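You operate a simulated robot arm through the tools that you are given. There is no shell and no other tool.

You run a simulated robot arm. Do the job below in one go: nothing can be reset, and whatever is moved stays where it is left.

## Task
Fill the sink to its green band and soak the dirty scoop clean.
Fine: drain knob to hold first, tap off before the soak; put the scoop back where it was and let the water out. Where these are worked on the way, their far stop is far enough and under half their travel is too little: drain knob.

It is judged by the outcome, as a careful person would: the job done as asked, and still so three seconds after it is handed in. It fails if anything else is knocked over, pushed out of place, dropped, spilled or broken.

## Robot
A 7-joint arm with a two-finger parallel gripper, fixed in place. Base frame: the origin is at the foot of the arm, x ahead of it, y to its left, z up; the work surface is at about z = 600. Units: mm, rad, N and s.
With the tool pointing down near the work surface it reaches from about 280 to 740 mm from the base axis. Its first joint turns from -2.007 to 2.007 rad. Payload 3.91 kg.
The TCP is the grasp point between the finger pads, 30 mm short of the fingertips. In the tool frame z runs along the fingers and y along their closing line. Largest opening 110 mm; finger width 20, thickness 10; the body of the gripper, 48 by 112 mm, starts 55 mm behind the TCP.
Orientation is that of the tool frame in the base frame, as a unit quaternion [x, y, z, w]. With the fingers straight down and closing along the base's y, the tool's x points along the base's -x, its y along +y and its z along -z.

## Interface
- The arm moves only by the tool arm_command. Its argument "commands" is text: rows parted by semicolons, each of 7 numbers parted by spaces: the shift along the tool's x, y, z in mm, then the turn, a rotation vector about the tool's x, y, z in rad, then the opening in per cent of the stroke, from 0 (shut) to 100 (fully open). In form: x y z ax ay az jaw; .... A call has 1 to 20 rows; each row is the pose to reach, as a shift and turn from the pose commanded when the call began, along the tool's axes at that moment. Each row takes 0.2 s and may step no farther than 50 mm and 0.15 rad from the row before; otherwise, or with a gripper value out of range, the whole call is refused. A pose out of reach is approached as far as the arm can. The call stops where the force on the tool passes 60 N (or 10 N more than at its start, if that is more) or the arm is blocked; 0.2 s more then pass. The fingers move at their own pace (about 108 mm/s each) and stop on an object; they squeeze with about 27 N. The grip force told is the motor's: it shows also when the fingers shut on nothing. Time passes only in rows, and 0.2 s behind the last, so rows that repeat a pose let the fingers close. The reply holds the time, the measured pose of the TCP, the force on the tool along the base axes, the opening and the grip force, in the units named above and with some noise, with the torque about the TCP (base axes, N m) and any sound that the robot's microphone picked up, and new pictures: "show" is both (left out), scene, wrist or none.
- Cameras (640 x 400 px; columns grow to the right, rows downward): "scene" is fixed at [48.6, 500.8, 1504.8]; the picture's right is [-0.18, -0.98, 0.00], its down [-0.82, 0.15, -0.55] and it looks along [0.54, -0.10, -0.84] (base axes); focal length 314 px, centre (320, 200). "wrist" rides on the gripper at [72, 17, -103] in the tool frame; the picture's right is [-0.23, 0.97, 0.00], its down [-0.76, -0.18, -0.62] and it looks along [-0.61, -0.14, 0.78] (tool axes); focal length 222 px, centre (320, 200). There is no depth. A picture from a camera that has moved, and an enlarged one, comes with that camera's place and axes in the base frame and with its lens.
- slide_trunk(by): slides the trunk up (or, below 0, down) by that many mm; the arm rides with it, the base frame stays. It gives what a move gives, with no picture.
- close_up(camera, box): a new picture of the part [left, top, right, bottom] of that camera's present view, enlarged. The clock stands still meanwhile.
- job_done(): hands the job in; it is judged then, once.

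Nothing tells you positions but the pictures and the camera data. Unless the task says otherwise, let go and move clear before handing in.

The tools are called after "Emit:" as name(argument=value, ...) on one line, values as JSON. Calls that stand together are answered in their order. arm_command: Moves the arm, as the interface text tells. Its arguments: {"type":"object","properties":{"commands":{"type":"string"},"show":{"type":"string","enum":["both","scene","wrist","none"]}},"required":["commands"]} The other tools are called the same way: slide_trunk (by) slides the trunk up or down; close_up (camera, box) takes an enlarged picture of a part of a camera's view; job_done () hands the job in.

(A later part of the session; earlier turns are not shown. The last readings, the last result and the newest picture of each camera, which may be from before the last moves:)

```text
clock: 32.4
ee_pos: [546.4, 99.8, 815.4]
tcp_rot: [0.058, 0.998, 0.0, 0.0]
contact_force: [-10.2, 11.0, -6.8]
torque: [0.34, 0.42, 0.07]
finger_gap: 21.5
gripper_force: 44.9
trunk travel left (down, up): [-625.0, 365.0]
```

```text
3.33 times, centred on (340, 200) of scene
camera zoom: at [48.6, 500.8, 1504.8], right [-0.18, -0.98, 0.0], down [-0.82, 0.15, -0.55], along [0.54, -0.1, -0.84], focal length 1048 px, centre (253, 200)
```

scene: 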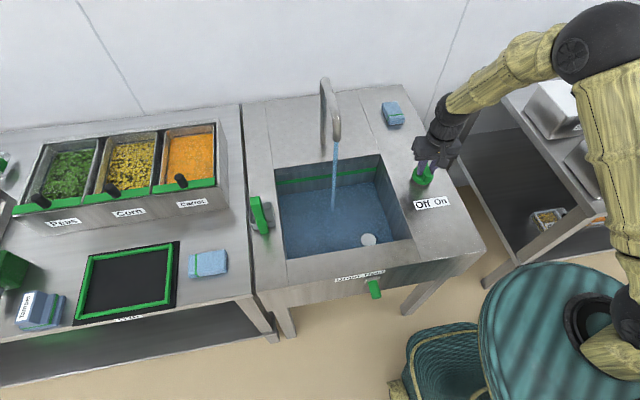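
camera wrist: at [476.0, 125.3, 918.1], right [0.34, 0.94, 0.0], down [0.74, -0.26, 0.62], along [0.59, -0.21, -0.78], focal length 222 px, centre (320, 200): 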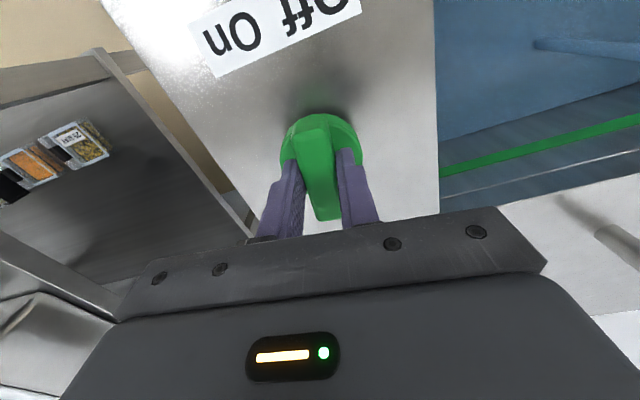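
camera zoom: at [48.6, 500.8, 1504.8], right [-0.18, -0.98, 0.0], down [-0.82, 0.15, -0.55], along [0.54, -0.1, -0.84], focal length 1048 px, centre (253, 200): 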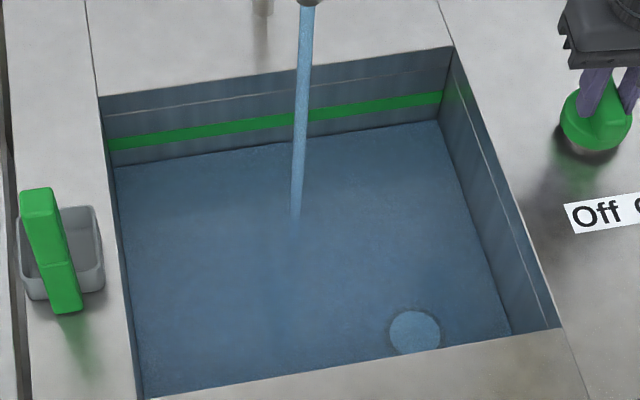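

Emit:
arm_command(commands="0 1 0 0 0 0 0; 0 1 0 0 0 0 0; 0 1 0 0 0 0 0; 0 1 0 0 0 0 0; 0 1 0 0 0 0 0; 0 1 0 0 0 0 0; 0 1 0 0 0 0 0; 0 1 0 0 0 0 0; 0 1 0 0 0 0 0; 0 1 0 0 0 0 0; 0 1 0 0 0 0 0; 0 1 0 0 0 0 0; 0 1 0 0 0 0 0; 0 1 0 0 0 0 0; 0 1 0 0 0 0 0; 0 1 0 0 0 0 0; 0 1 0 0 0 0 0; 0 1 0 0 0 0 0; 0 1 0 0 0 0 0", show="none")

Emit:
close_up(camera="scene", box=[260, 140, 420, 260])

```text
clock: 36.4
ee_pos: [546.2, 101.1, 814.7]
tcp_rot: [0.058, 0.998, 0.0, 0.0]
contact_force: [-4.5, -1.9, -0.9]
torque: [-0.18, -0.41, 0.01]
finger_gap: 21.6
gripper_force: 45.6
trunk travel left (down, up): [-625.0, 365.0]
```

```text
3.33 times, centred on (340, 200) of scene
camera zoom: at [48.6, 500.8, 1504.8], right [-0.18, -0.98, 0.0], down [-0.82, 0.15, -0.55], along [0.54, -0.1, -0.84], focal length 1048 px, centre (253, 200)
```

zoom: 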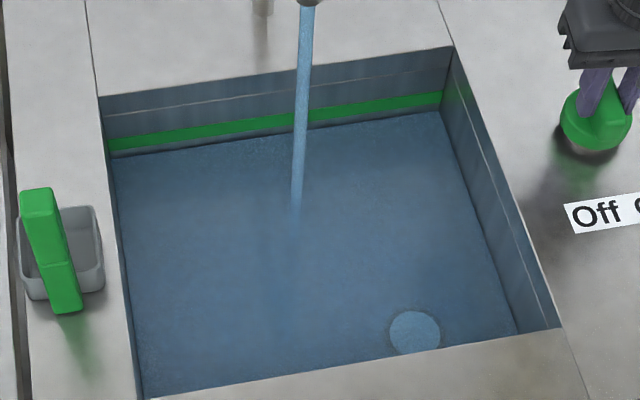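

Emit:
arm_command(commands="0 0 0 0 0 0 0; 0 0 0 0 0 0 0; 0 0 0 0 0 0 0; 0 0 0 0 0 0 0; 0 0 0 0 0 0 0; 0 0 0 0 0 0 0; 0 0 0 0 0 0 0; 0 0 0 0 0 0 0; 0 0 0 0 0 0 0; 0 0 0 0 0 0 0; 0 0 0 0 0 0 0; 0 0 0 0 0 0 0; 0 0 0 0 0 0 0; 0 0 0 0 0 0 0; 0 0 0 0 0 0 0; 0 0 0 0 0 0 0; 0 0 0 0 0 0 0; 0 0 0 0 0 0 0; 0 0 0 0 0 0 0", show="none")

Emit:
close_up(camera="scene", box=[260, 140, 420, 260])

Emit:
close_up(camera="scene", box=[330, 150, 400, 190])

```text
clock: 40.4
ee_pos: [545.2, 101.7, 816.1]
tcp_rot: [0.058, 0.998, 0.0, 0.0]
contact_force: [-0.4, -1.4, 4.4]
torque: [-0.07, 0.18, 0.02]
finger_gap: 21.7
gripper_force: 44.8
trunk travel left (down, up): [-625.0, 365.0]
```

```text
3.33 times, centred on (340, 200) of scene
camera zoom: at [48.6, 500.8, 1504.8], right [-0.18, -0.98, 0.0], down [-0.82, 0.15, -0.55], along [0.54, -0.1, -0.84], focal length 1048 px, centre (253, 200)
```

zoom: 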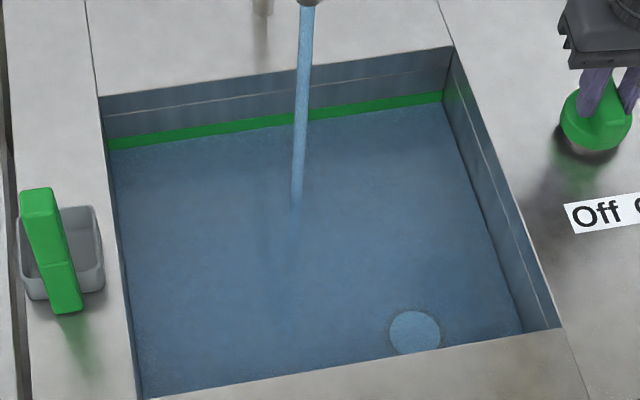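

```text
9.14 times, centred on (365, 170) of scene
camera zoom: at [48.6, 500.8, 1504.8], right [-0.18, -0.98, 0.0], down [-0.82, 0.15, -0.55], along [0.54, -0.1, -0.84], focal length 2873 px, centre (-91, 474)
```

zoom: 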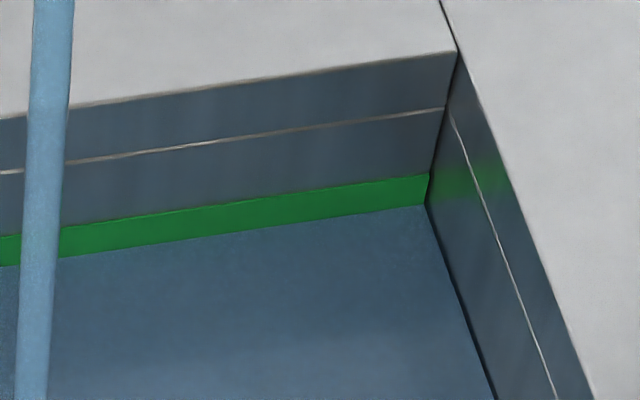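

The water has just reached the band's lower edge. I'll wait 1.4 s more, then turn the knob back to Off so the level settles mid-band.

Emit:
arm_command(commands="0 0 0 0 0 0 0; 0 0 0 0 0 0 0; 0 0 0 0 0 0 0; 0 0 0 0 0 0 0; 0 0 0 0 0 0 0; 0 0 0 0 0 0 0; 0 0 0 0 0 0 0; -0.3 -0.6 0 0 0 -0.15 0; -0.6 -1.3 0 0 0 -0.3 0; -1 -2 0 0 0 -0.45 0; -1.3 -2.6 0 0 0 -0.6 0; -1.6 -3.2 0 0 0 -0.75 0; -2 -3.8 0 0 0 -0.9 0; -2 -3.8 0 0 0 -0.9 0", show="both")

Emit:
close_up(camera="scene", box=[260, 140, 420, 260])

Emit:
close_up(camera="scene", box=[330, 150, 400, 190])

```text
clock: 43.4
ee_pos: [547.5, 97.4, 815.5]
tcp_rot: [-0.384, 0.924, 0.0, 0.0]
contact_force: [-8.0, 3.6, 1.5]
torque: [0.58, -0.28, -0.15]
finger_gap: 21.9
gripper_force: 44.8
trunk travel left (down, up): [-625.0, 365.0]
camera wrist: at [484.3, 57.7, 918.2], right [-0.53, 0.85, 0.0], down [0.66, 0.41, 0.62], along [0.53, 0.33, -0.78], focal length 222 px, centre (320, 200)
```

scene: 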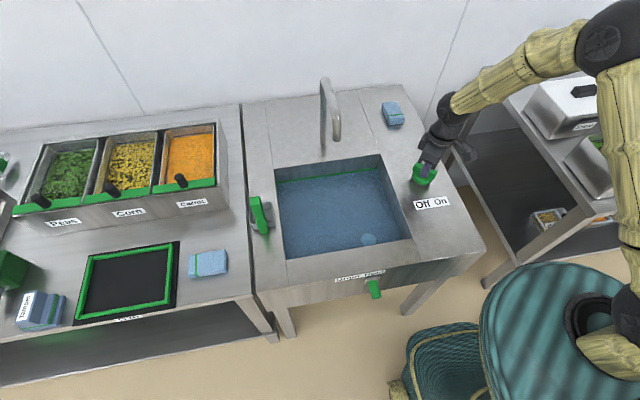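
wrist: 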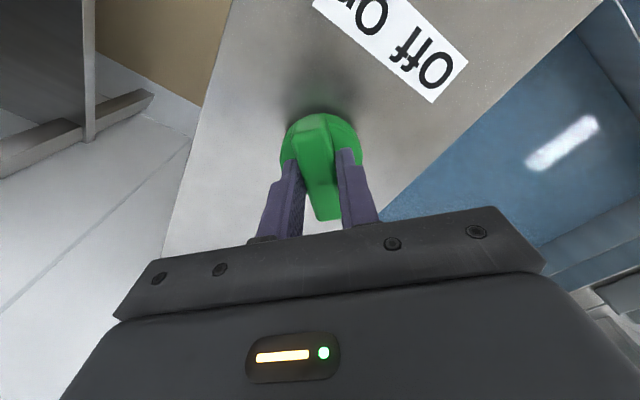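

```text
3.33 times, centred on (340, 200) of scene
camera zoom: at [48.6, 500.8, 1504.8], right [-0.18, -0.98, 0.0], down [-0.82, 0.15, -0.55], along [0.54, -0.1, -0.84], focal length 1048 px, centre (253, 200)
```

zoom: 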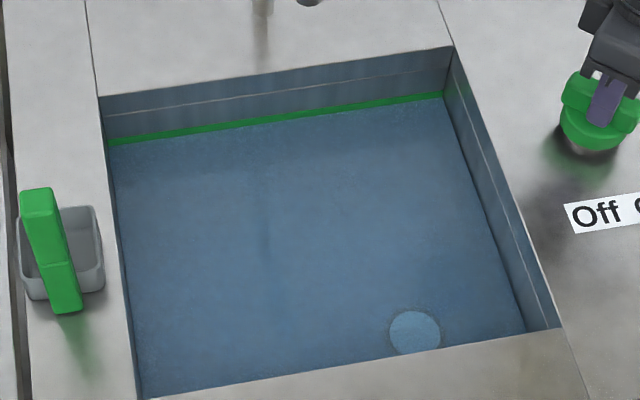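

```text
9.14 times, centred on (365, 170) of scene
camera zoom: at [48.6, 500.8, 1504.8], right [-0.18, -0.98, 0.0], down [-0.82, 0.15, -0.55], along [0.54, -0.1, -0.84], focal length 2873 px, centre (-91, 474)
```

zoom: 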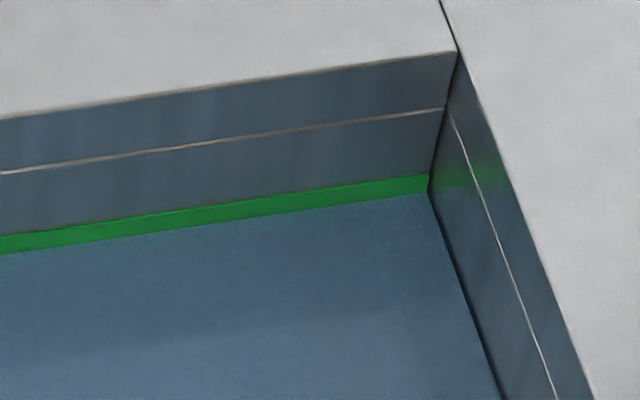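

The water is off and the level sits mid-band. I'll release the knob, rise straight up and square the gripper again.

Emit:
arm_command(commands="0 0 0 0 0 0 30; 0 0 0 0 0 0 60; 0 0 0 0 0 0 100; 0 0 -20 0 0 0 100; 0 0 -60 0 0 0 100; 0 0 -100 0 0 0 100; 0 0 -140 0 0 0.13 100; 0 0 -180 0 0 0.26 100; 0 0 -200 0 0 0.39 100; 0 0 -200 0 0 0.52 100; 0 0 -200 0 0 0.65 100; 0 0 -200 0 0 0.785 100; 0 0 -200 0 0 0.785 100", show="both")

Emit:
close_up(camera="scene", box=[390, 140, 460, 220])

```text
clock: 46.2
ee_pos: [548.5, 96.4, 1013.8]
tcp_rot: [0.001, 1.0, 0.0, 0.0]
contact_force: [0.7, 0.6, 0.2]
torque: [-0.01, -0.01, 0.04]
finger_gap: 110.1
gripper_force: 0.0
trunk travel left (down, up): [-625.0, 365.0]
camera wrist: at [476.0, 113.2, 1117.5], right [0.23, 0.97, 0.0], down [0.76, -0.18, 0.62], along [0.61, -0.14, -0.78], focal length 222 px, centre (320, 200)
```

scene: 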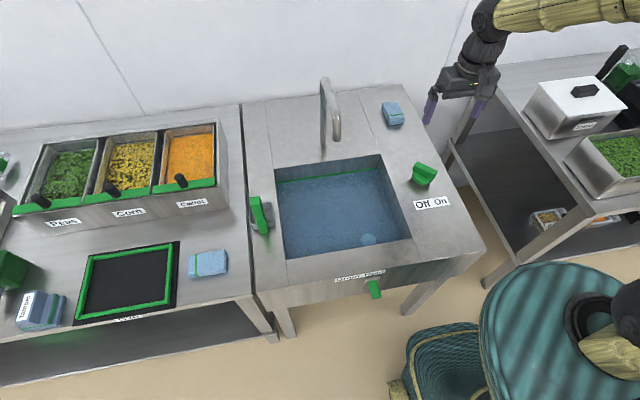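
wrist: 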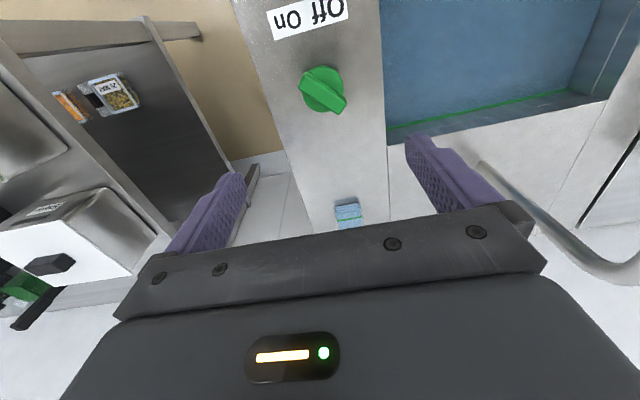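

```text
5.00 times, centred on (425, 180) of scene
camera zoom: at [48.6, 500.8, 1504.8], right [-0.18, -0.98, 0.0], down [-0.82, 0.15, -0.55], along [0.54, -0.1, -0.84], focal length 1571 px, centre (-205, 300)
```

zoom: 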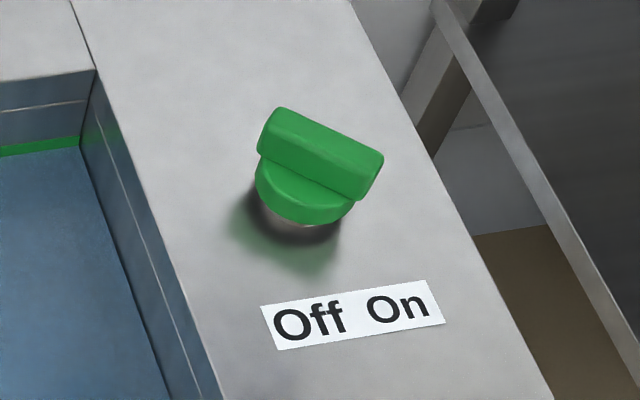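

The tap knob is back at its Off pose. Now I'll carry the wrist camera across to the scoop on the left deck, staying clear of the spout.

Emit:
arm_command(commands="37 13 0 0 0 0 100; 74 26 0 0 0 0 100; 111 40 0 0 0 0 100; 148 54 0 0 0 0 100; 158 94 0 0 0 0 100; 165 134 0 0 0 0 100; 168 174 0 0 0 0 100; 168 214 0 0 0 0 100; 168 254 0 0 0 0 100; 168 294 0 0 0 0 100; 168 334 0 0 0 0 100; 168 374 0 0 0 0 100; 168 400 0 0 0 0 100; 168 400 0 0 0 0 100", show="both")

Emit:
close_up(camera="wrist", box=[240, 60, 480, 210])

```text
clock: 49.2
ee_pos: [382.3, 497.4, 1014.6]
tcp_rot: [0.001, 1.0, 0.0, 0.0]
contact_force: [0.2, 0.8, -0.9]
torque: [-0.02, 0.0, 0.0]
finger_gap: 110.1
gripper_force: 0.1
trunk travel left (down, up): [-625.0, 365.0]
camera wrist: at [309.5, 514.6, 1117.7], right [0.23, 0.97, 0.0], down [0.76, -0.18, 0.62], along [0.61, -0.14, -0.78], focal length 222 px, centre (320, 200)
```

scene: 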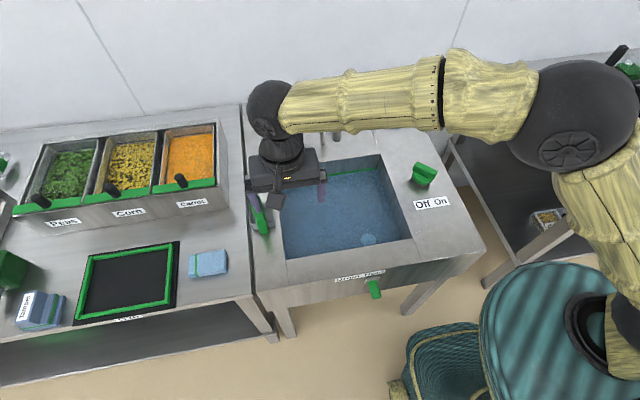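
wrist: 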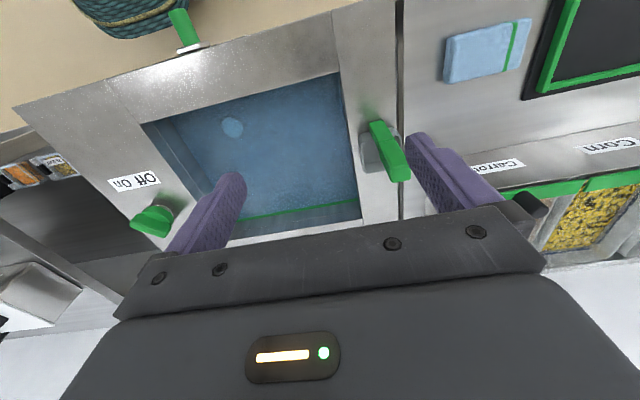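

```text
2.67 times, centred on (360, 135) of wrist
camera zoom: at [309.5, 514.6, 1117.7], right [0.23, 0.97, 0.0], down [0.76, -0.18, 0.62], along [0.61, -0.14, -0.78], focal length 592 px, centre (213, 373)
```

zoom: 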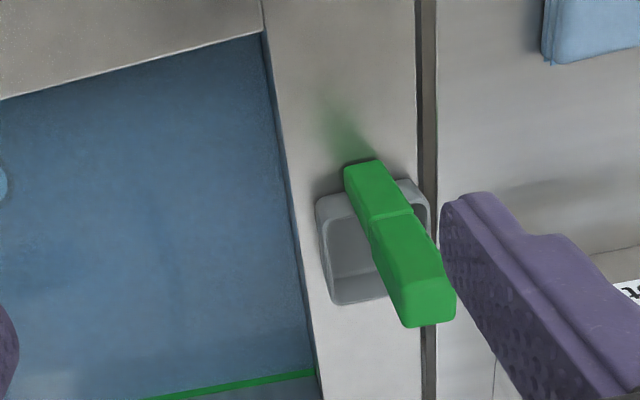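

Emit:
close_up(camera="wrist", box=[340, 100, 430, 195])

Emit:
close_up(camera="scene", box=[235, 180, 305, 250])

```text
4.21 times, centred on (385, 148) of wrist
camera zoom: at [309.5, 514.6, 1117.7], right [0.23, 0.97, 0.0], down [0.76, -0.18, 0.62], along [0.61, -0.14, -0.78], focal length 935 px, centre (46, 421)
```

zoom: 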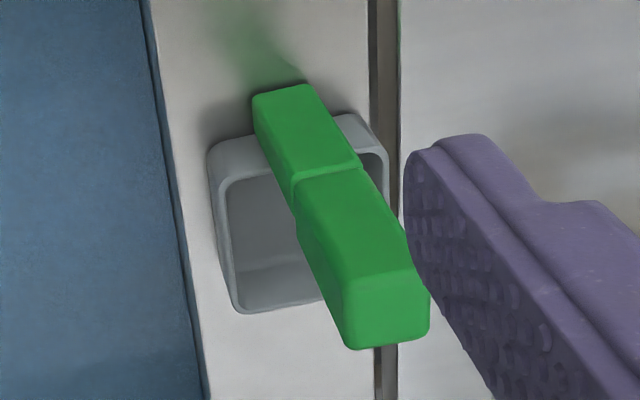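

```text
5.71 times, centred on (270, 215) of scene
camera zoom: at [48.6, 500.8, 1504.8], right [-0.18, -0.98, 0.0], down [-0.82, 0.15, -0.55], along [0.54, -0.1, -0.84], focal length 1796 px, centre (606, 114)
```

zoom: 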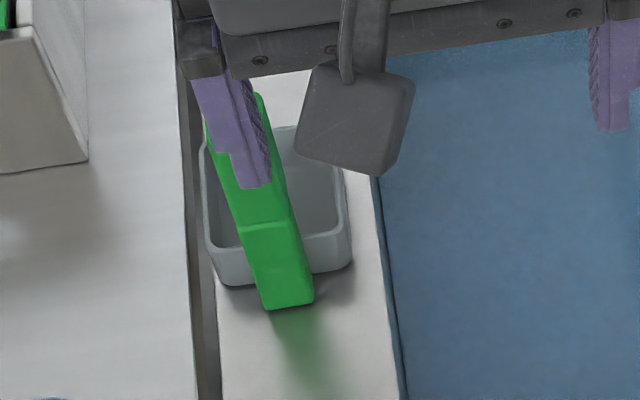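

The scoop looks like a small grey open bowl on the left deck with an upright green handle near (465, 577), reaching up to z≈880. I'll turn the wrist camera to look at it from the sink side and measure it better.

Emit:
arm_command(commands="-2 -2 8 0 0 -0.143 100; -4 -4 16 0 0 -0.286 100; -6 -6 24 0 0 -0.429 100; -8 -8 32 0 0 -0.572 100; -10 -10 40 0 0 -0.715 100; -12 -12 48 0 0 -0.858 100; -14 -14 56 0 0 -1.0 100; -16 -16 64 0 0 -1.143 100; -18 -17 72 0 0 -1.286 100; -18 -17 80 0 0 -1.429 100; -18 -17 85 0 0 -1.57 100; -18 -17 85 0 0 -1.57 100", show="both")

Emit:
close_up(camera="wrist", box=[220, 80, 420, 230])

```text
clock: 51.8
ee_pos: [398.9, 479.6, 929.3]
tcp_rot: [0.708, -0.707, 0.001, 0.0]
contact_force: [0.3, 0.3, 0.5]
torque: [-0.01, -0.02, 0.0]
finger_gap: 110.0
gripper_force: 0.0
trunk travel left (down, up): [-625.0, 365.0]
camera wrist: at [381.2, 406.9, 1032.3], right [-0.97, 0.23, 0.0], down [0.18, 0.76, 0.62], along [0.14, 0.61, -0.78], focal length 222 px, centre (320, 200)
```

scene: 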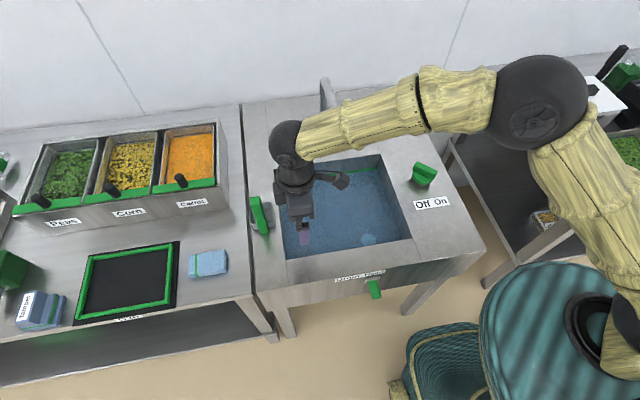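
wrist: 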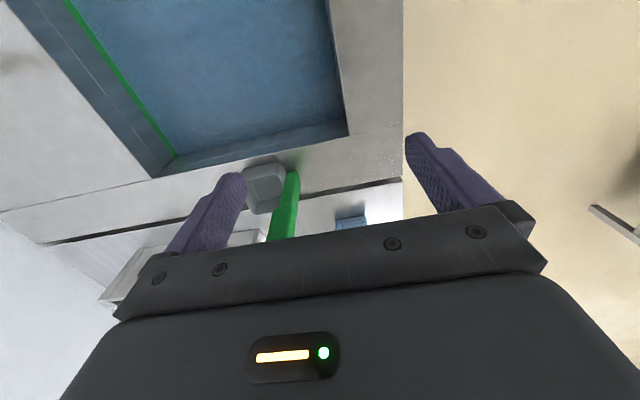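

```text
2.67 times, centred on (320, 155) of wrist
camera zoom: at [381.2, 406.9, 1032.3], right [-0.97, 0.23, 0.0], down [0.18, 0.76, 0.62], along [0.14, 0.61, -0.78], focal length 592 px, centre (320, 320)
```

zoom: 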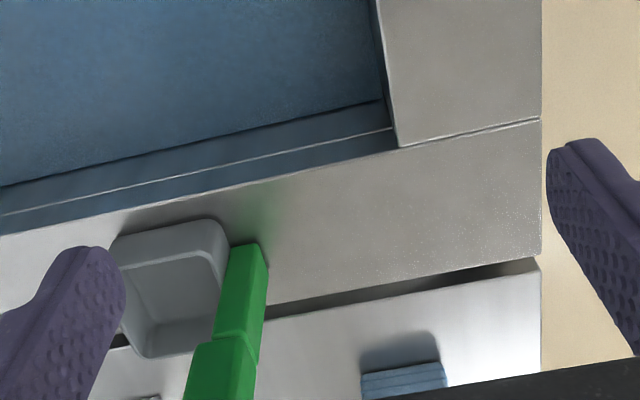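

The handle stands nearly upright from about (460, 575, 745) to (475, 578, 882), on the near side of the bowl. I'll rise, turn the gripper square again and move above the handle to check alignment and reach.

Emit:
arm_command(commands="0 0 -20 0 0 0.143 100; 0 0 -40 0 0 0.286 100; -8 -6 -50 0 0 0.429 100; -18 -14 -50 0 0 0.572 100; -28 -22 -50 0 0 0.715 100; -38 -30 -50 0 0 0.858 100; -48 -38 -50 0 0 1.0 100; -58 -46 -50 0 0 1.143 100; -68 -54 -50 0 0 1.286 100; -78 -60 -50 0 0 1.429 100; -90 -66 -50 0 0 1.57 100; -98 -71 -50 0 0 1.57 100; -98 -71 -50 0 0 1.57 100", show="both")

Emit:
close_up(camera="wrist", box=[220, 60, 420, 220])

```text
clock: 54.6
ee_pos: [462.4, 560.2, 978.1]
tcp_rot: [0.001, 1.0, 0.0, 0.0]
contact_force: [-0.7, 0.4, -0.3]
torque: [-0.02, 0.0, 0.0]
finger_gap: 109.9
gripper_force: 0.1
out of reach, approached as far as the arm can: row 11, 12, 13
trunk travel left (down, up): [-625.0, 365.0]
camera wrist: at [390.1, 575.9, 1081.9], right [0.23, 0.97, 0.0], down [0.76, -0.18, 0.62], along [0.61, -0.14, -0.78], focal length 222 px, centre (320, 200)
```

scene: 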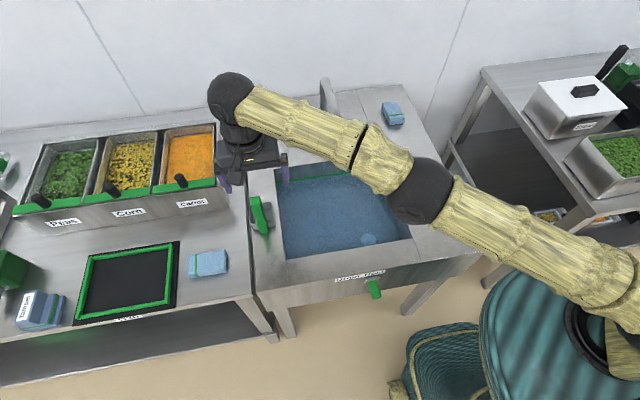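
wrist: 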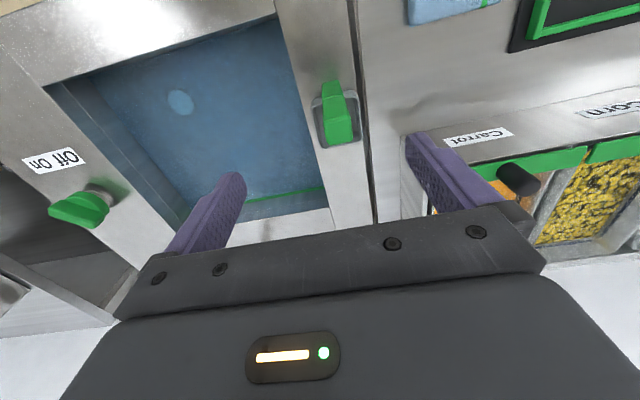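

```text
2.50 times, centred on (320, 140) of wrist
camera zoom: at [390.1, 575.9, 1081.9], right [0.23, 0.97, 0.0], down [0.76, -0.18, 0.62], along [0.61, -0.14, -0.78], focal length 555 px, centre (320, 350)
```

zoom: 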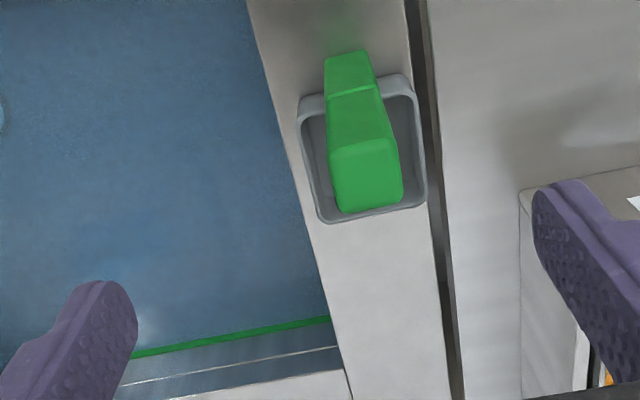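

The arm is at the edge of its reach here, with its wrist well above the shoulder. Raising the trunk 150 mm should give more reach at the handle's height.

Emit:
slide_trunk(by=150)

```text
clock: 56.4
ee_pos: [463.2, 558.9, 1128.9]
tcp_rot: [0.0, 1.0, 0.0, 0.0]
contact_force: [0.0, -0.1, 0.4]
torque: [-0.04, -0.02, -0.03]
finger_gap: 110.1
gripper_force: 0.0
trunk travel left (down, up): [-775.0, 215.0]
```

Emit:
arm_command(commands="0 0 40 0 0 0 100; 0 0 80 0 0 0 100; 0 0 120 0 0 0 100; 0 0 150 0 0 0 100; 0 0 150 0 0 0 100", show="none")

```text
clock: 57.5
ee_pos: [461.5, 560.7, 978.9]
tcp_rot: [-0.001, 1.0, 0.0, 0.0]
contact_force: [0.1, -0.8, 0.2]
torque: [0.02, 0.02, -0.01]
finger_gap: 109.8
gripper_force: 0.0
trunk travel left (down, up): [-775.0, 215.0]
```

Emit:
arm_command(commands="-5 7 0 0 0 0 100; -9.5 14 0 0 0 0 100; -9.5 14 10 0 0 0 100; -9.5 14 10 0 0 0 100", show="both")

Emit:
close_up(camera="wrist", box=[220, 60, 420, 220])

Emit:
close_up(camera="scene", box=[200, 100, 340, 260])

```text
clock: 58.5
ee_pos: [472.1, 571.9, 968.5]
tcp_rot: [0.0, 1.0, 0.0, 0.001]
contact_force: [1.0, -0.3, 0.8]
torque: [-0.01, -0.02, 0.02]
finger_gap: 110.1
gripper_force: 0.0
out of reach, approached as far as the arm can: row 2
trunk travel left (down, up): [-775.0, 215.0]
camera wrist: at [398.7, 588.2, 1072.2], right [0.23, 0.97, 0.0], down [0.76, -0.18, 0.62], along [0.61, -0.14, -0.78], focal length 222 px, centre (320, 200)
```

scene: 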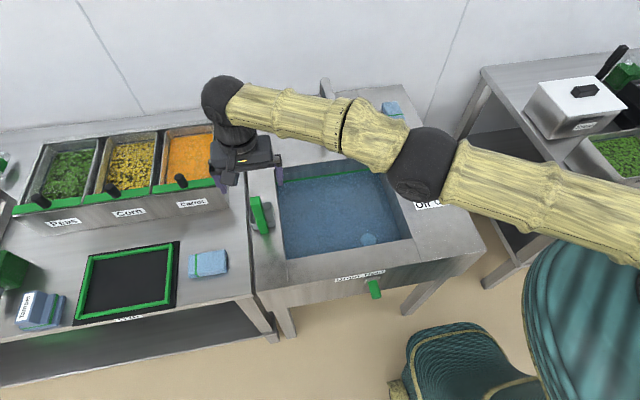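
wrist: 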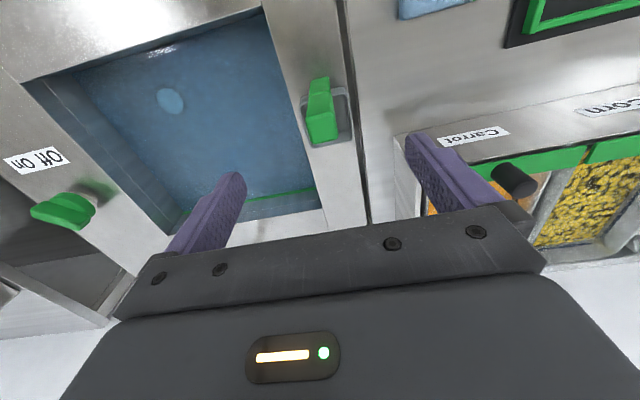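

```text
2.50 times, centred on (320, 140) of wrist
camera zoom: at [398.7, 588.2, 1072.2], right [0.23, 0.97, 0.0], down [0.76, -0.18, 0.62], along [0.61, -0.14, -0.78], focal length 555 px, centre (320, 350)
```

zoom: 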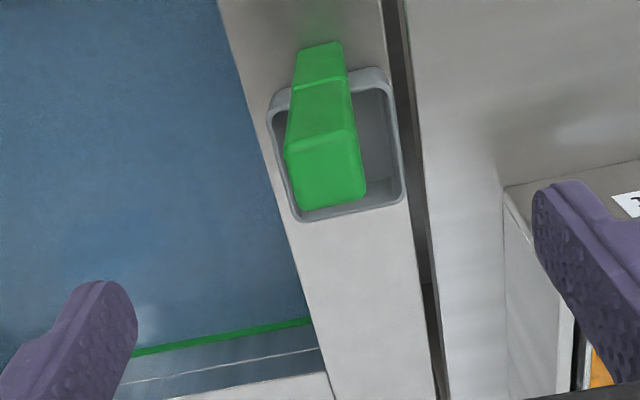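

```text
2.50 times, centred on (270, 180) of scene
camera zoom: at [48.6, 500.8, 1504.8], right [-0.18, -0.98, 0.0], down [-0.82, 0.15, -0.55], along [0.54, -0.1, -0.84], focal length 786 px, centre (445, 250)
```

zoom: 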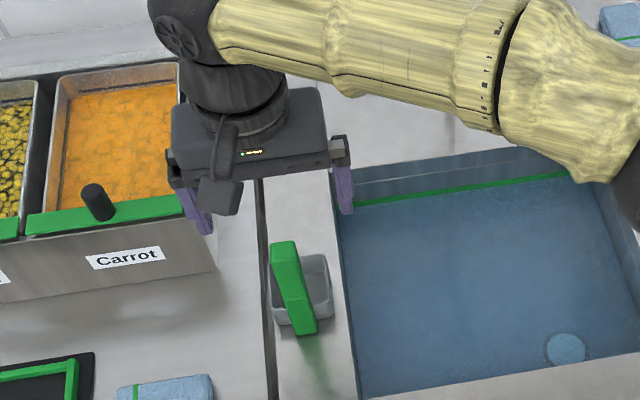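

The handle's top centre is near (468, 574.5, 888) and the gripper is almost over it. I'll shift 2–3 mm and descend around the handle.

Emit:
arm_command(commands="2 2.5 20 0 0 0 80; 2 2.5 45 0 0 0 70; 2 2.5 70 0 0 0 70; 2 2.5 90 0 0 0 70; 2 2.5 110 0 0 0 70; 2 2.5 110 0 0 0 70", show="both")

Emit:
close_up(camera="wrist", box=[220, 60, 420, 220])

```text
clock: 60.0
ee_pos: [459.9, 563.6, 861.4]
tcp_rot: [0.0, 1.0, 0.001, 0.0]
contact_force: [1.1, -0.2, -0.5]
torque: [0.01, -0.01, 0.0]
finger_gap: 77.1
gripper_force: 0.1
out of reach, approached as far as the arm can: row 1, 2, 3, 4, 5, 6
trunk travel left (down, up): [-775.0, 215.0]
camera wrist: at [387.1, 580.7, 964.0], right [0.23, 0.97, 0.0], down [0.76, -0.18, 0.62], along [0.61, -0.14, -0.78], focal length 222 px, centre (320, 200)
```

scene: 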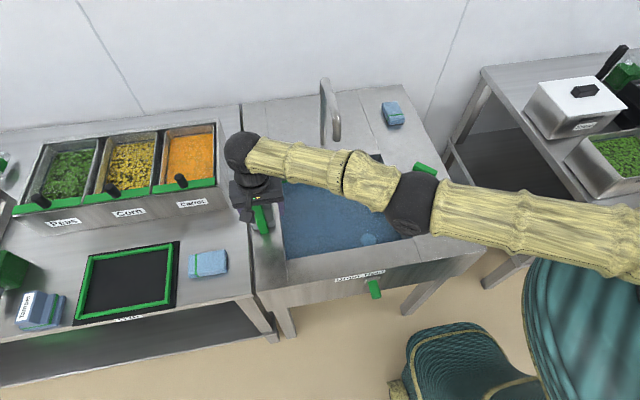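
wrist: 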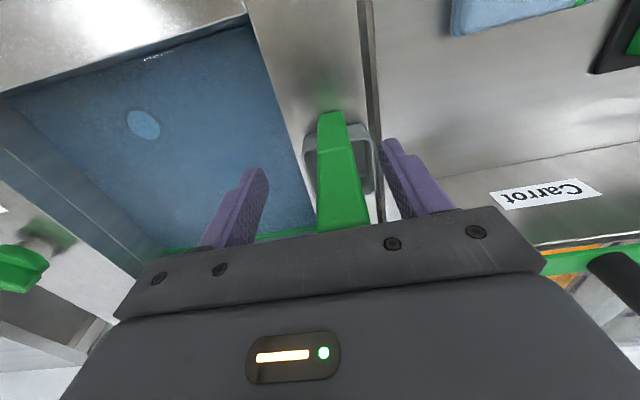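

```text
2.50 times, centred on (320, 140) of wrist
camera zoom: at [387.1, 580.7, 964.0], right [0.23, 0.97, 0.0], down [0.76, -0.18, 0.62], along [0.61, -0.14, -0.78], focal length 555 px, centre (320, 350)
```

zoom: 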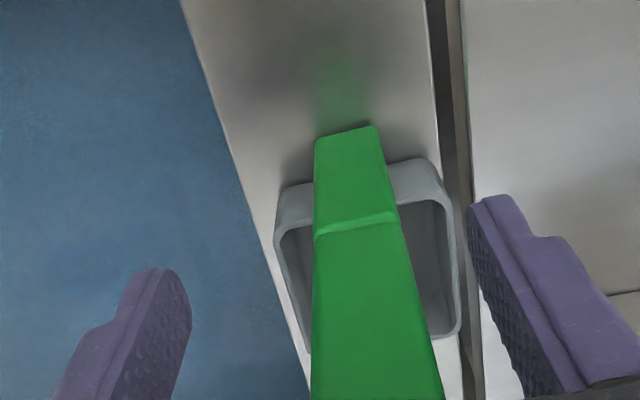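

The best reach is at about 15 mm of trunk lift rather than 150. I'll raise the gripper clear, then slide the trunk down by 135 mm and come back to the handle.

Emit:
arm_command(commands="0 0 -30 0 0 0 70; 0 0 -70 0 0 0 70; 0 0 -110 0 0 0 70; 0 0 -150 0 0 0 70; 0 0 -190 0 0 0 70; 0 0 -190 0 0 0 70", show="none")

Emit:
slide_trunk(by=-135)

```text
clock: 61.4
ee_pos: [465.6, 568.4, 1050.3]
tcp_rot: [0.0, 1.0, -0.001, -0.001]
contact_force: [-0.3, 0.4, 0.6]
torque: [-0.01, -0.02, 0.0]
finger_gap: 77.0
gripper_force: 0.1
out of reach, approached as far as the arm can: row 1, 2, 3, 4, 5, 6
trunk travel left (down, up): [-775.0, 215.0]
```

```text
clock: 63.0
ee_pos: [464.5, 567.3, 915.2]
tcp_rot: [-0.001, 1.0, -0.002, -0.001]
contact_force: [-0.6, -0.9, 0.3]
torque: [0.05, 0.02, 0.02]
finger_gap: 77.0
gripper_force: 0.1
trunk travel left (down, up): [-640.0, 350.0]
```

Emit:
arm_command(commands="-2 3.5 20 0 0 0 70; -4 7 40 0 0 0 70; -4 7 55 0 0 0 70; -4 7 55 0 0 0 70", show="both")

Emit:
close_up(camera="wrist", box=[220, 60, 420, 230])

Emit:
close_up(camera="scene", box=[200, 140, 340, 260])

```text
clock: 64.0
ee_pos: [467.0, 572.8, 859.0]
tcp_rot: [0.0, 1.0, -0.001, -0.001]
contact_force: [1.0, 0.1, -0.1]
torque: [-0.01, -0.01, -0.03]
finger_gap: 77.0
gripper_force: 0.0
out of reach, approached as far as the arm can: row 2, 3, 4
trunk travel left (down, up): [-640.0, 350.0]
camera wrist: at [394.8, 588.7, 962.6], right [0.23, 0.97, 0.0], down [0.76, -0.18, 0.62], along [0.61, -0.14, -0.78], focal length 222 px, centre (320, 200)
```

scene: 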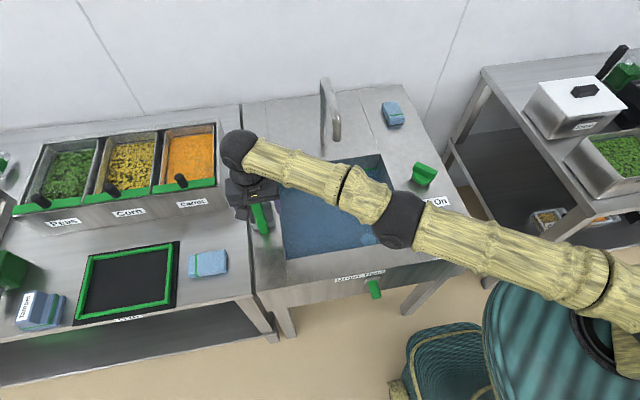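
wrist: 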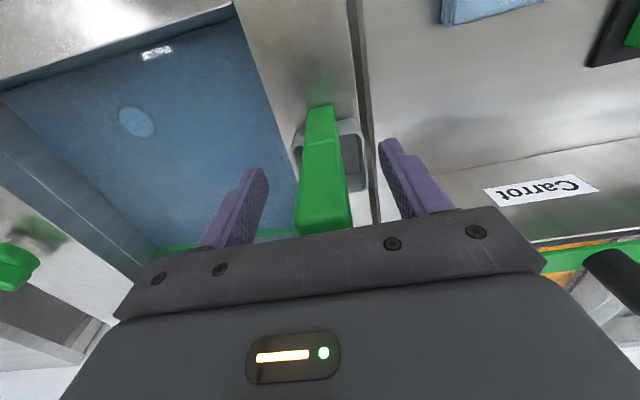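

```text
2.35 times, centred on (320, 145) of wrist
camera zoom: at [394.8, 588.7, 962.6], right [0.23, 0.97, 0.0], down [0.76, -0.18, 0.62], along [0.61, -0.14, -0.78], focal length 523 px, centre (320, 329)
```

zoom: 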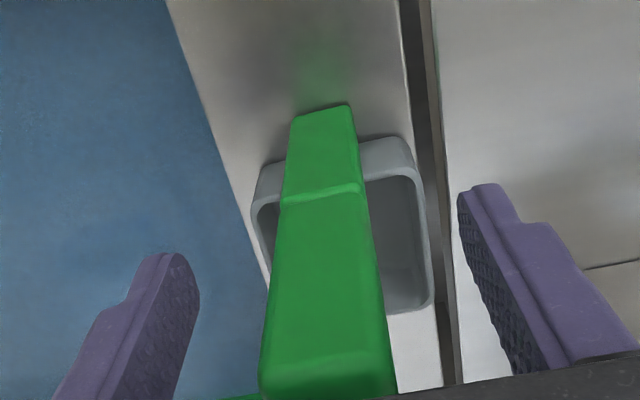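

```text
3.33 times, centred on (270, 200) of scene
camera zoom: at [48.6, 500.8, 1504.8], right [-0.18, -0.98, 0.0], down [-0.82, 0.15, -0.55], along [0.54, -0.1, -0.84], focal length 1048 px, centre (487, 200)
```

zoom: 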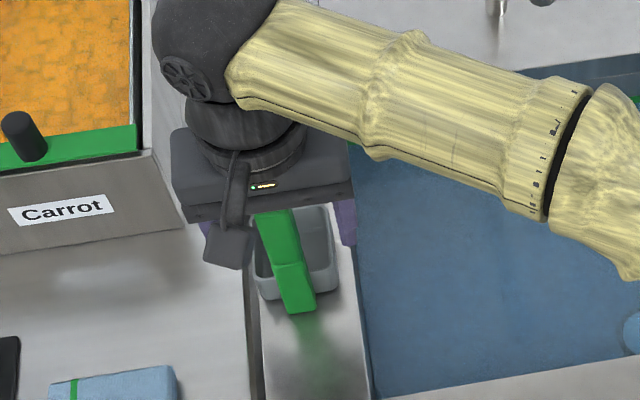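

The handle is between the fingers, about 2 mm off centre. I'll trim that and close on it.

Emit:
arm_command(commands="4 0.3 0 0 0 0 70; 4 0.3 0 0 0 0 70; 4 0.3 0 0 0 0 40; 4 0.3 0 0 0 0 25; 4 0.3 0 0 0 0 0; 4 0.3 0 0 0 0 0; 4 0.3 0 0 0 0 0", show="both")

Emit:
close_up(camera="wrist", box=[220, 60, 420, 230])

```text
clock: 65.6
ee_pos: [463.8, 572.3, 858.2]
tcp_rot: [0.0, 1.0, -0.003, -0.002]
contact_force: [0.0, 0.0, 1.5]
torque: [0.12, -0.06, 0.05]
finger_gap: 23.7
gripper_force: 26.5
trunk travel left (down, up): [-640.0, 350.0]
camera wrist: at [391.1, 589.8, 962.5], right [0.23, 0.97, 0.0], down [0.76, -0.18, 0.62], along [0.6, -0.14, -0.78], focal length 222 px, centre (320, 200)
```

scene: 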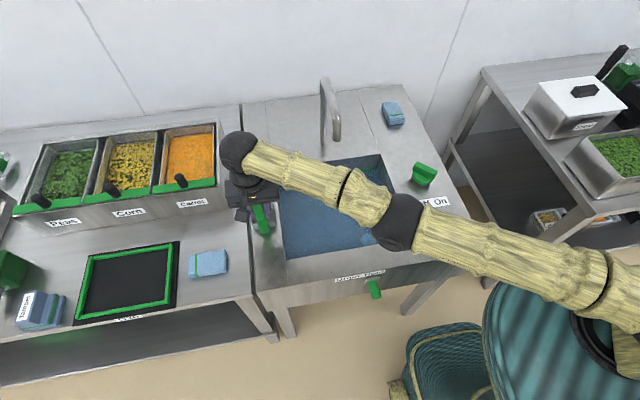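
wrist: 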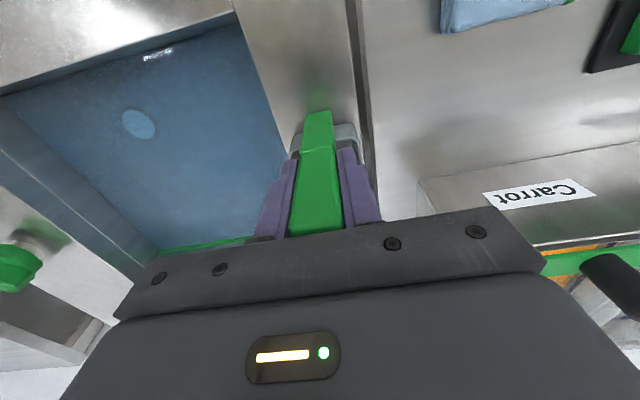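

```text
2.35 times, centred on (320, 145) of wrist
camera zoom: at [391.1, 589.8, 962.5], right [0.23, 0.97, 0.0], down [0.76, -0.18, 0.62], along [0.6, -0.14, -0.78], focal length 523 px, centre (320, 329)
```

zoom: 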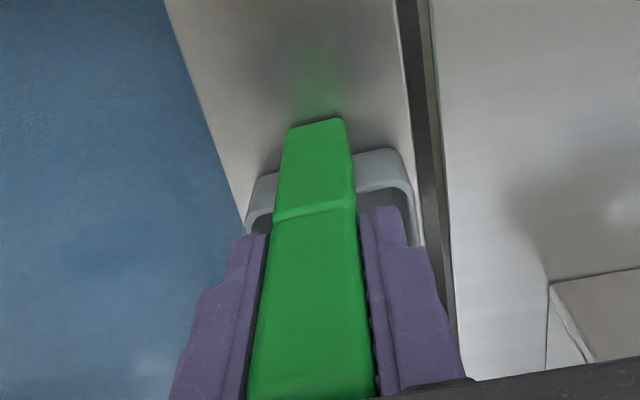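

I have the handle (23.7 mm gap) at TCP (464, 572, 858), which is the pose to return to. I'll lift it gently and check.

Emit:
arm_command(commands="0 0 -5 0 0 0 0; 1 -2 -12 0 0 0 0; 3 -6 -24 0 0 0 0; 5 -10 -36 0 0 0 0; 5 -10 -36 0 0 0 0", show="both")

Emit:
close_up(camera="wrist", box=[220, 60, 420, 230])

```text
clock: 66.8
ee_pos: [463.8, 570.7, 895.8]
tcp_rot: [-0.001, 1.0, -0.002, -0.001]
contact_force: [0.4, -0.5, -1.7]
torque: [-0.03, 0.07, 0.01]
finger_gap: 23.9
gripper_force: 27.0
out of reach, approached as far as the arm can: row 2, 3, 4, 5
trunk travel left (down, up): [-640.0, 350.0]
camera wrist: at [391.8, 587.8, 999.0], right [0.23, 0.97, 0.0], down [0.76, -0.18, 0.62], along [0.6, -0.14, -0.78], focal length 222 px, centre (320, 200)
```

scene: 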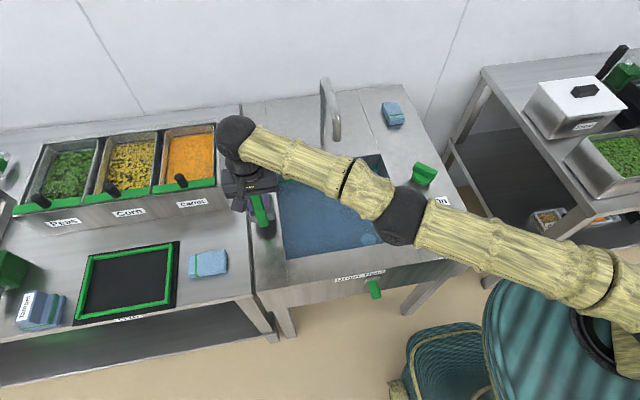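
wrist: 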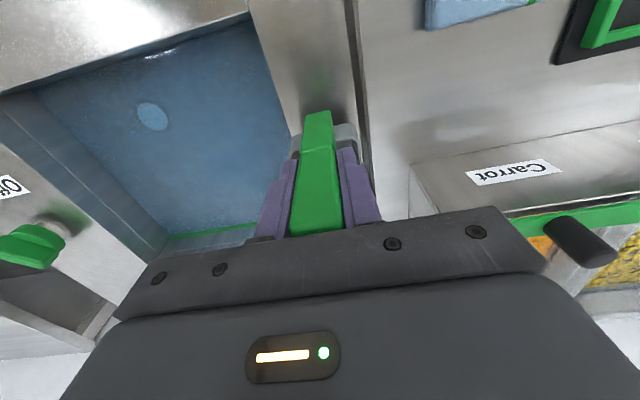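

```text
2.35 times, centred on (320, 145) of wrist
camera zoom: at [391.8, 587.8, 999.0], right [0.23, 0.97, 0.0], down [0.76, -0.18, 0.62], along [0.6, -0.14, -0.78], focal length 523 px, centre (320, 329)
```

zoom: 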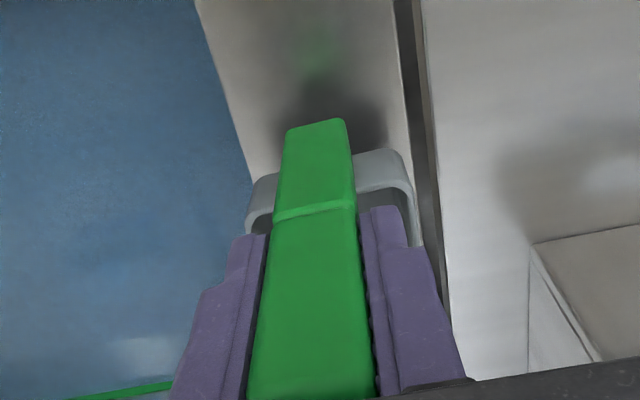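

The scoop is clear of the deck and weighs about 1.7 N. I'll carry it over the basin to about (450, 420).

Emit:
arm_command(commands="3 -15 -5 0 0 0 0; 6 -35 -10 0 0 0 0; 9 -55 -10 0 0 0 0; 12 -75 -10 0 0 0 0; 14 -95 -10 0 0 0 0; 14 -115 -10 0 0 0 0; 14 -135 -10 0 0 0 0; 14 -150 -10 0 0 0 0; 14 -150 -10 0 0 0 0", show="both")

Emit:
close_up(camera="scene", box=[240, 100, 420, 270])

```text
clock: 68.8
ee_pos: [531.0, 515.7, 915.7]
tcp_rot: [0.0, 1.0, -0.002, -0.002]
contact_force: [-0.5, 0.2, -1.7]
torque: [0.03, 0.01, 0.01]
finger_gap: 23.8
gripper_force: 27.4
out of reach, approached as far as the arm can: row 1, 2, 3, 4, 5, 6, 7, 8, 9
trunk travel left (down, up): [-640.0, 350.0]
camera wrist: at [458.2, 532.3, 1018.9], right [0.23, 0.97, 0.0], down [0.76, -0.18, 0.62], along [0.6, -0.14, -0.78], focal length 222 px, centre (320, 200)
```

scene: 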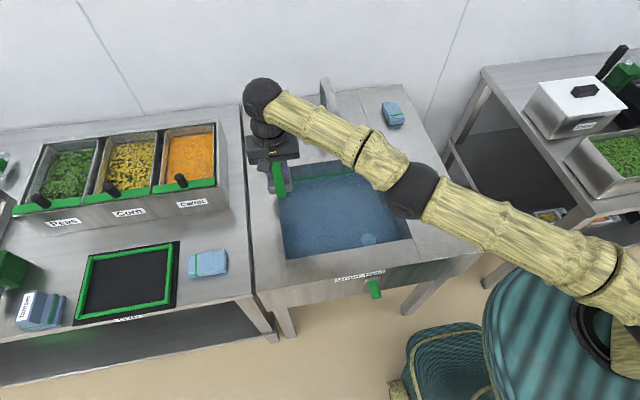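
wrist: 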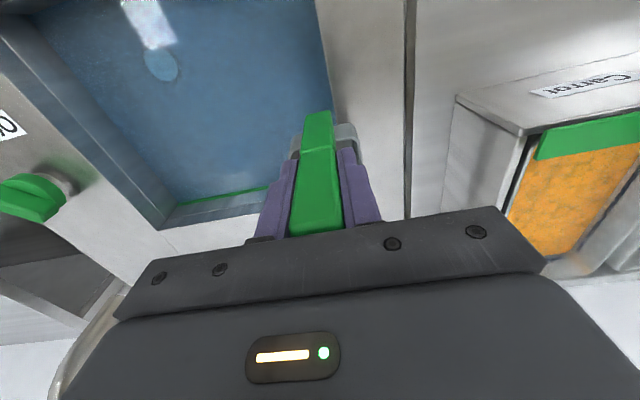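

```text
2.35 times, centred on (330, 185) of scene
camera zoom: at [48.6, 500.8, 1504.8], right [-0.18, -0.98, 0.0], down [-0.82, 0.15, -0.55], along [0.54, -0.1, -0.84], focal length 740 px, centre (296, 235)
```

zoom: 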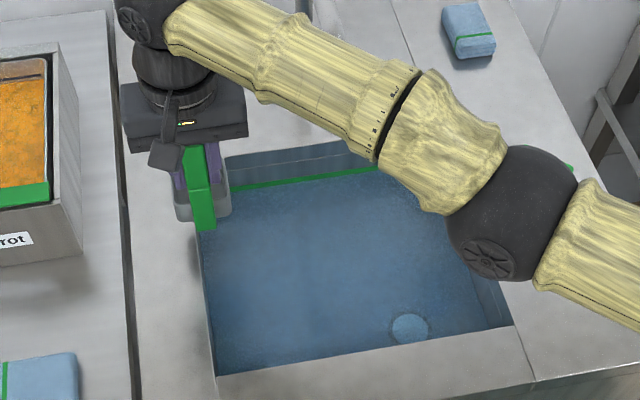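

The arm is stretched straight, so it swung round to (531, 516) instead of pulling in; the scoop is still safely held at z≈916. I'll nudge the trunk up a little to reset the commanded pose, then rise so the arm comes inward.

Emit:
slide_trunk(by=10)

```text
clock: 69.4
ee_pos: [530.8, 516.0, 925.9]
tcp_rot: [0.001, 1.0, -0.002, -0.002]
contact_force: [0.0, 0.8, -1.5]
torque: [-0.03, -0.01, 0.01]
finger_gap: 23.9
gripper_force: 27.1
trunk travel left (down, up): [-650.0, 340.0]
```

Emit:
arm_command(commands="0 0 -20 0 0 0 0; 0 0 -45 0 0 0 0; 0 0 -70 0 0 0 0; 0 0 -95 0 0 0 0; 0 0 -120 0 0 0 0; 0 0 -120 0 0 0 0", show="scene")

```text
clock: 70.8
ee_pos: [516.2, 502.9, 1041.1]
tcp_rot: [0.0, 1.0, -0.002, -0.002]
contact_force: [0.1, 0.3, -1.3]
torque: [0.03, 0.0, -0.04]
finger_gap: 23.9
gripper_force: 27.7
out of reach, approached as far as the arm can: row 3, 4, 5, 6
trunk travel left (down, up): [-650.0, 340.0]
```

scene: 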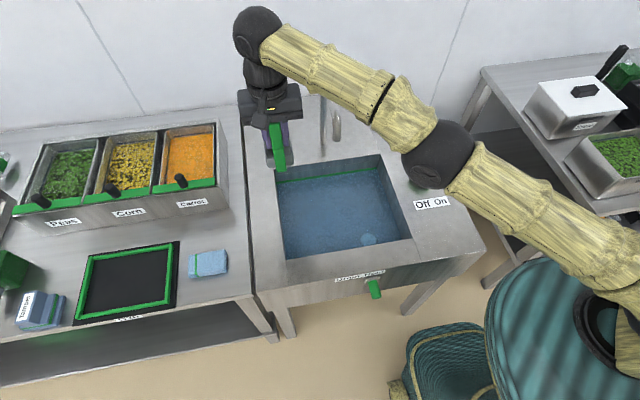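

Emit:
slide_trunk(by=10)

Emit:
arm_command(commands="0 0 15 0 0 0 0; 0 0 30 0 0 0 0; 0 0 45 0 0 0 0; 0 0 60 0 0 0 0; 0 0 60 0 0 0 0", show="none")

```text
clock: 71.3
ee_pos: [515.0, 505.0, 1052.0]
tcp_rot: [0.0, 1.0, -0.002, -0.002]
contact_force: [-0.1, 0.0, -1.2]
torque: [-0.02, 0.02, -0.02]
finger_gap: 23.6
gripper_force: 27.2
trunk travel left (down, up): [-660.0, 330.0]
```

```text
clock: 72.5
ee_pos: [524.2, 510.7, 992.1]
tcp_rot: [0.0, 1.0, -0.001, -0.001]
contact_force: [0.5, 0.1, -2.9]
torque: [0.0, 0.04, 0.01]
finger_gap: 23.9
gripper_force: 26.6
out of reach, approached as far as the arm can: row 2, 3, 4, 5
trunk travel left (down, up): [-660.0, 330.0]
```

Emit:
slide_trunk(by=15)

Emit:
arm_command(commands="14 -14 40 0 0 0 0; 28 -28 80 0 0 0 0; 28 -28 80 0 0 0 0", show="none")

```text
clock: 73.2
ee_pos: [524.5, 510.8, 1008.0]
tcp_rot: [0.0, 1.0, -0.002, -0.002]
contact_force: [-0.3, -0.1, -1.2]
torque: [-0.02, 0.05, 0.01]
finger_gap: 23.8
gripper_force: 26.7
trunk travel left (down, up): [-675.0, 315.0]
```

```text
clock: 74.0
ee_pos: [528.2, 518.2, 933.4]
tcp_rot: [-0.001, 1.0, -0.003, -0.002]
contact_force: [0.7, 0.2, -2.0]
torque: [0.04, -0.02, 0.02]
finger_gap: 23.8
gripper_force: 26.5
out of reach, approached as far as the arm can: row 1, 2, 3
trunk travel left (down, up): [-675.0, 315.0]
```

The arm is still stuck at full stretch. The elbow bends toward the right-hand side, so a leftward swing combined with an inward pull should let it fold. I'll reset with a small trunk move and try that.

Emit:
slide_trunk(by=5)

Emit:
arm_command(commands="22 10 0 0 0 0 0; 44 18 0 0 0 0 0; 44 18 0 0 0 0 0", show="scene")

```text
clock: 74.5
ee_pos: [527.0, 517.7, 938.5]
tcp_rot: [0.0, 1.0, -0.003, -0.002]
contact_force: [-0.4, 0.3, -1.5]
torque: [-0.01, 0.07, -0.02]
finger_gap: 23.7
gripper_force: 27.2
trunk travel left (down, up): [-680.0, 310.0]
```

```text
clock: 75.3
ee_pos: [494.9, 548.3, 939.3]
tcp_rot: [0.0, 1.0, -0.003, -0.002]
contact_force: [0.2, 0.2, -0.1]
torque: [0.0, 0.02, -0.02]
finger_gap: 23.8
gripper_force: 26.9
out of reach, approached as far as the arm can: row 1, 2, 3
trunk travel left (down, up): [-680.0, 310.0]
```

scene: 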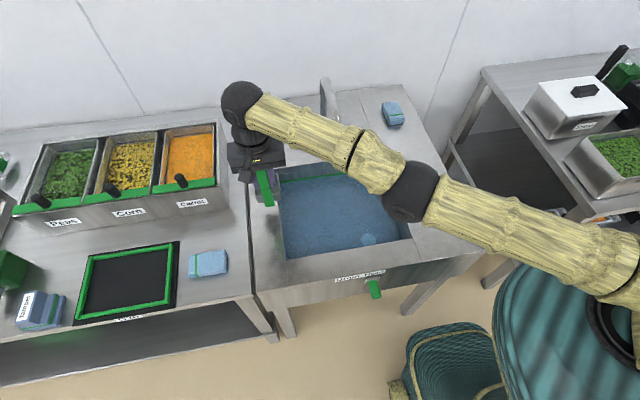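

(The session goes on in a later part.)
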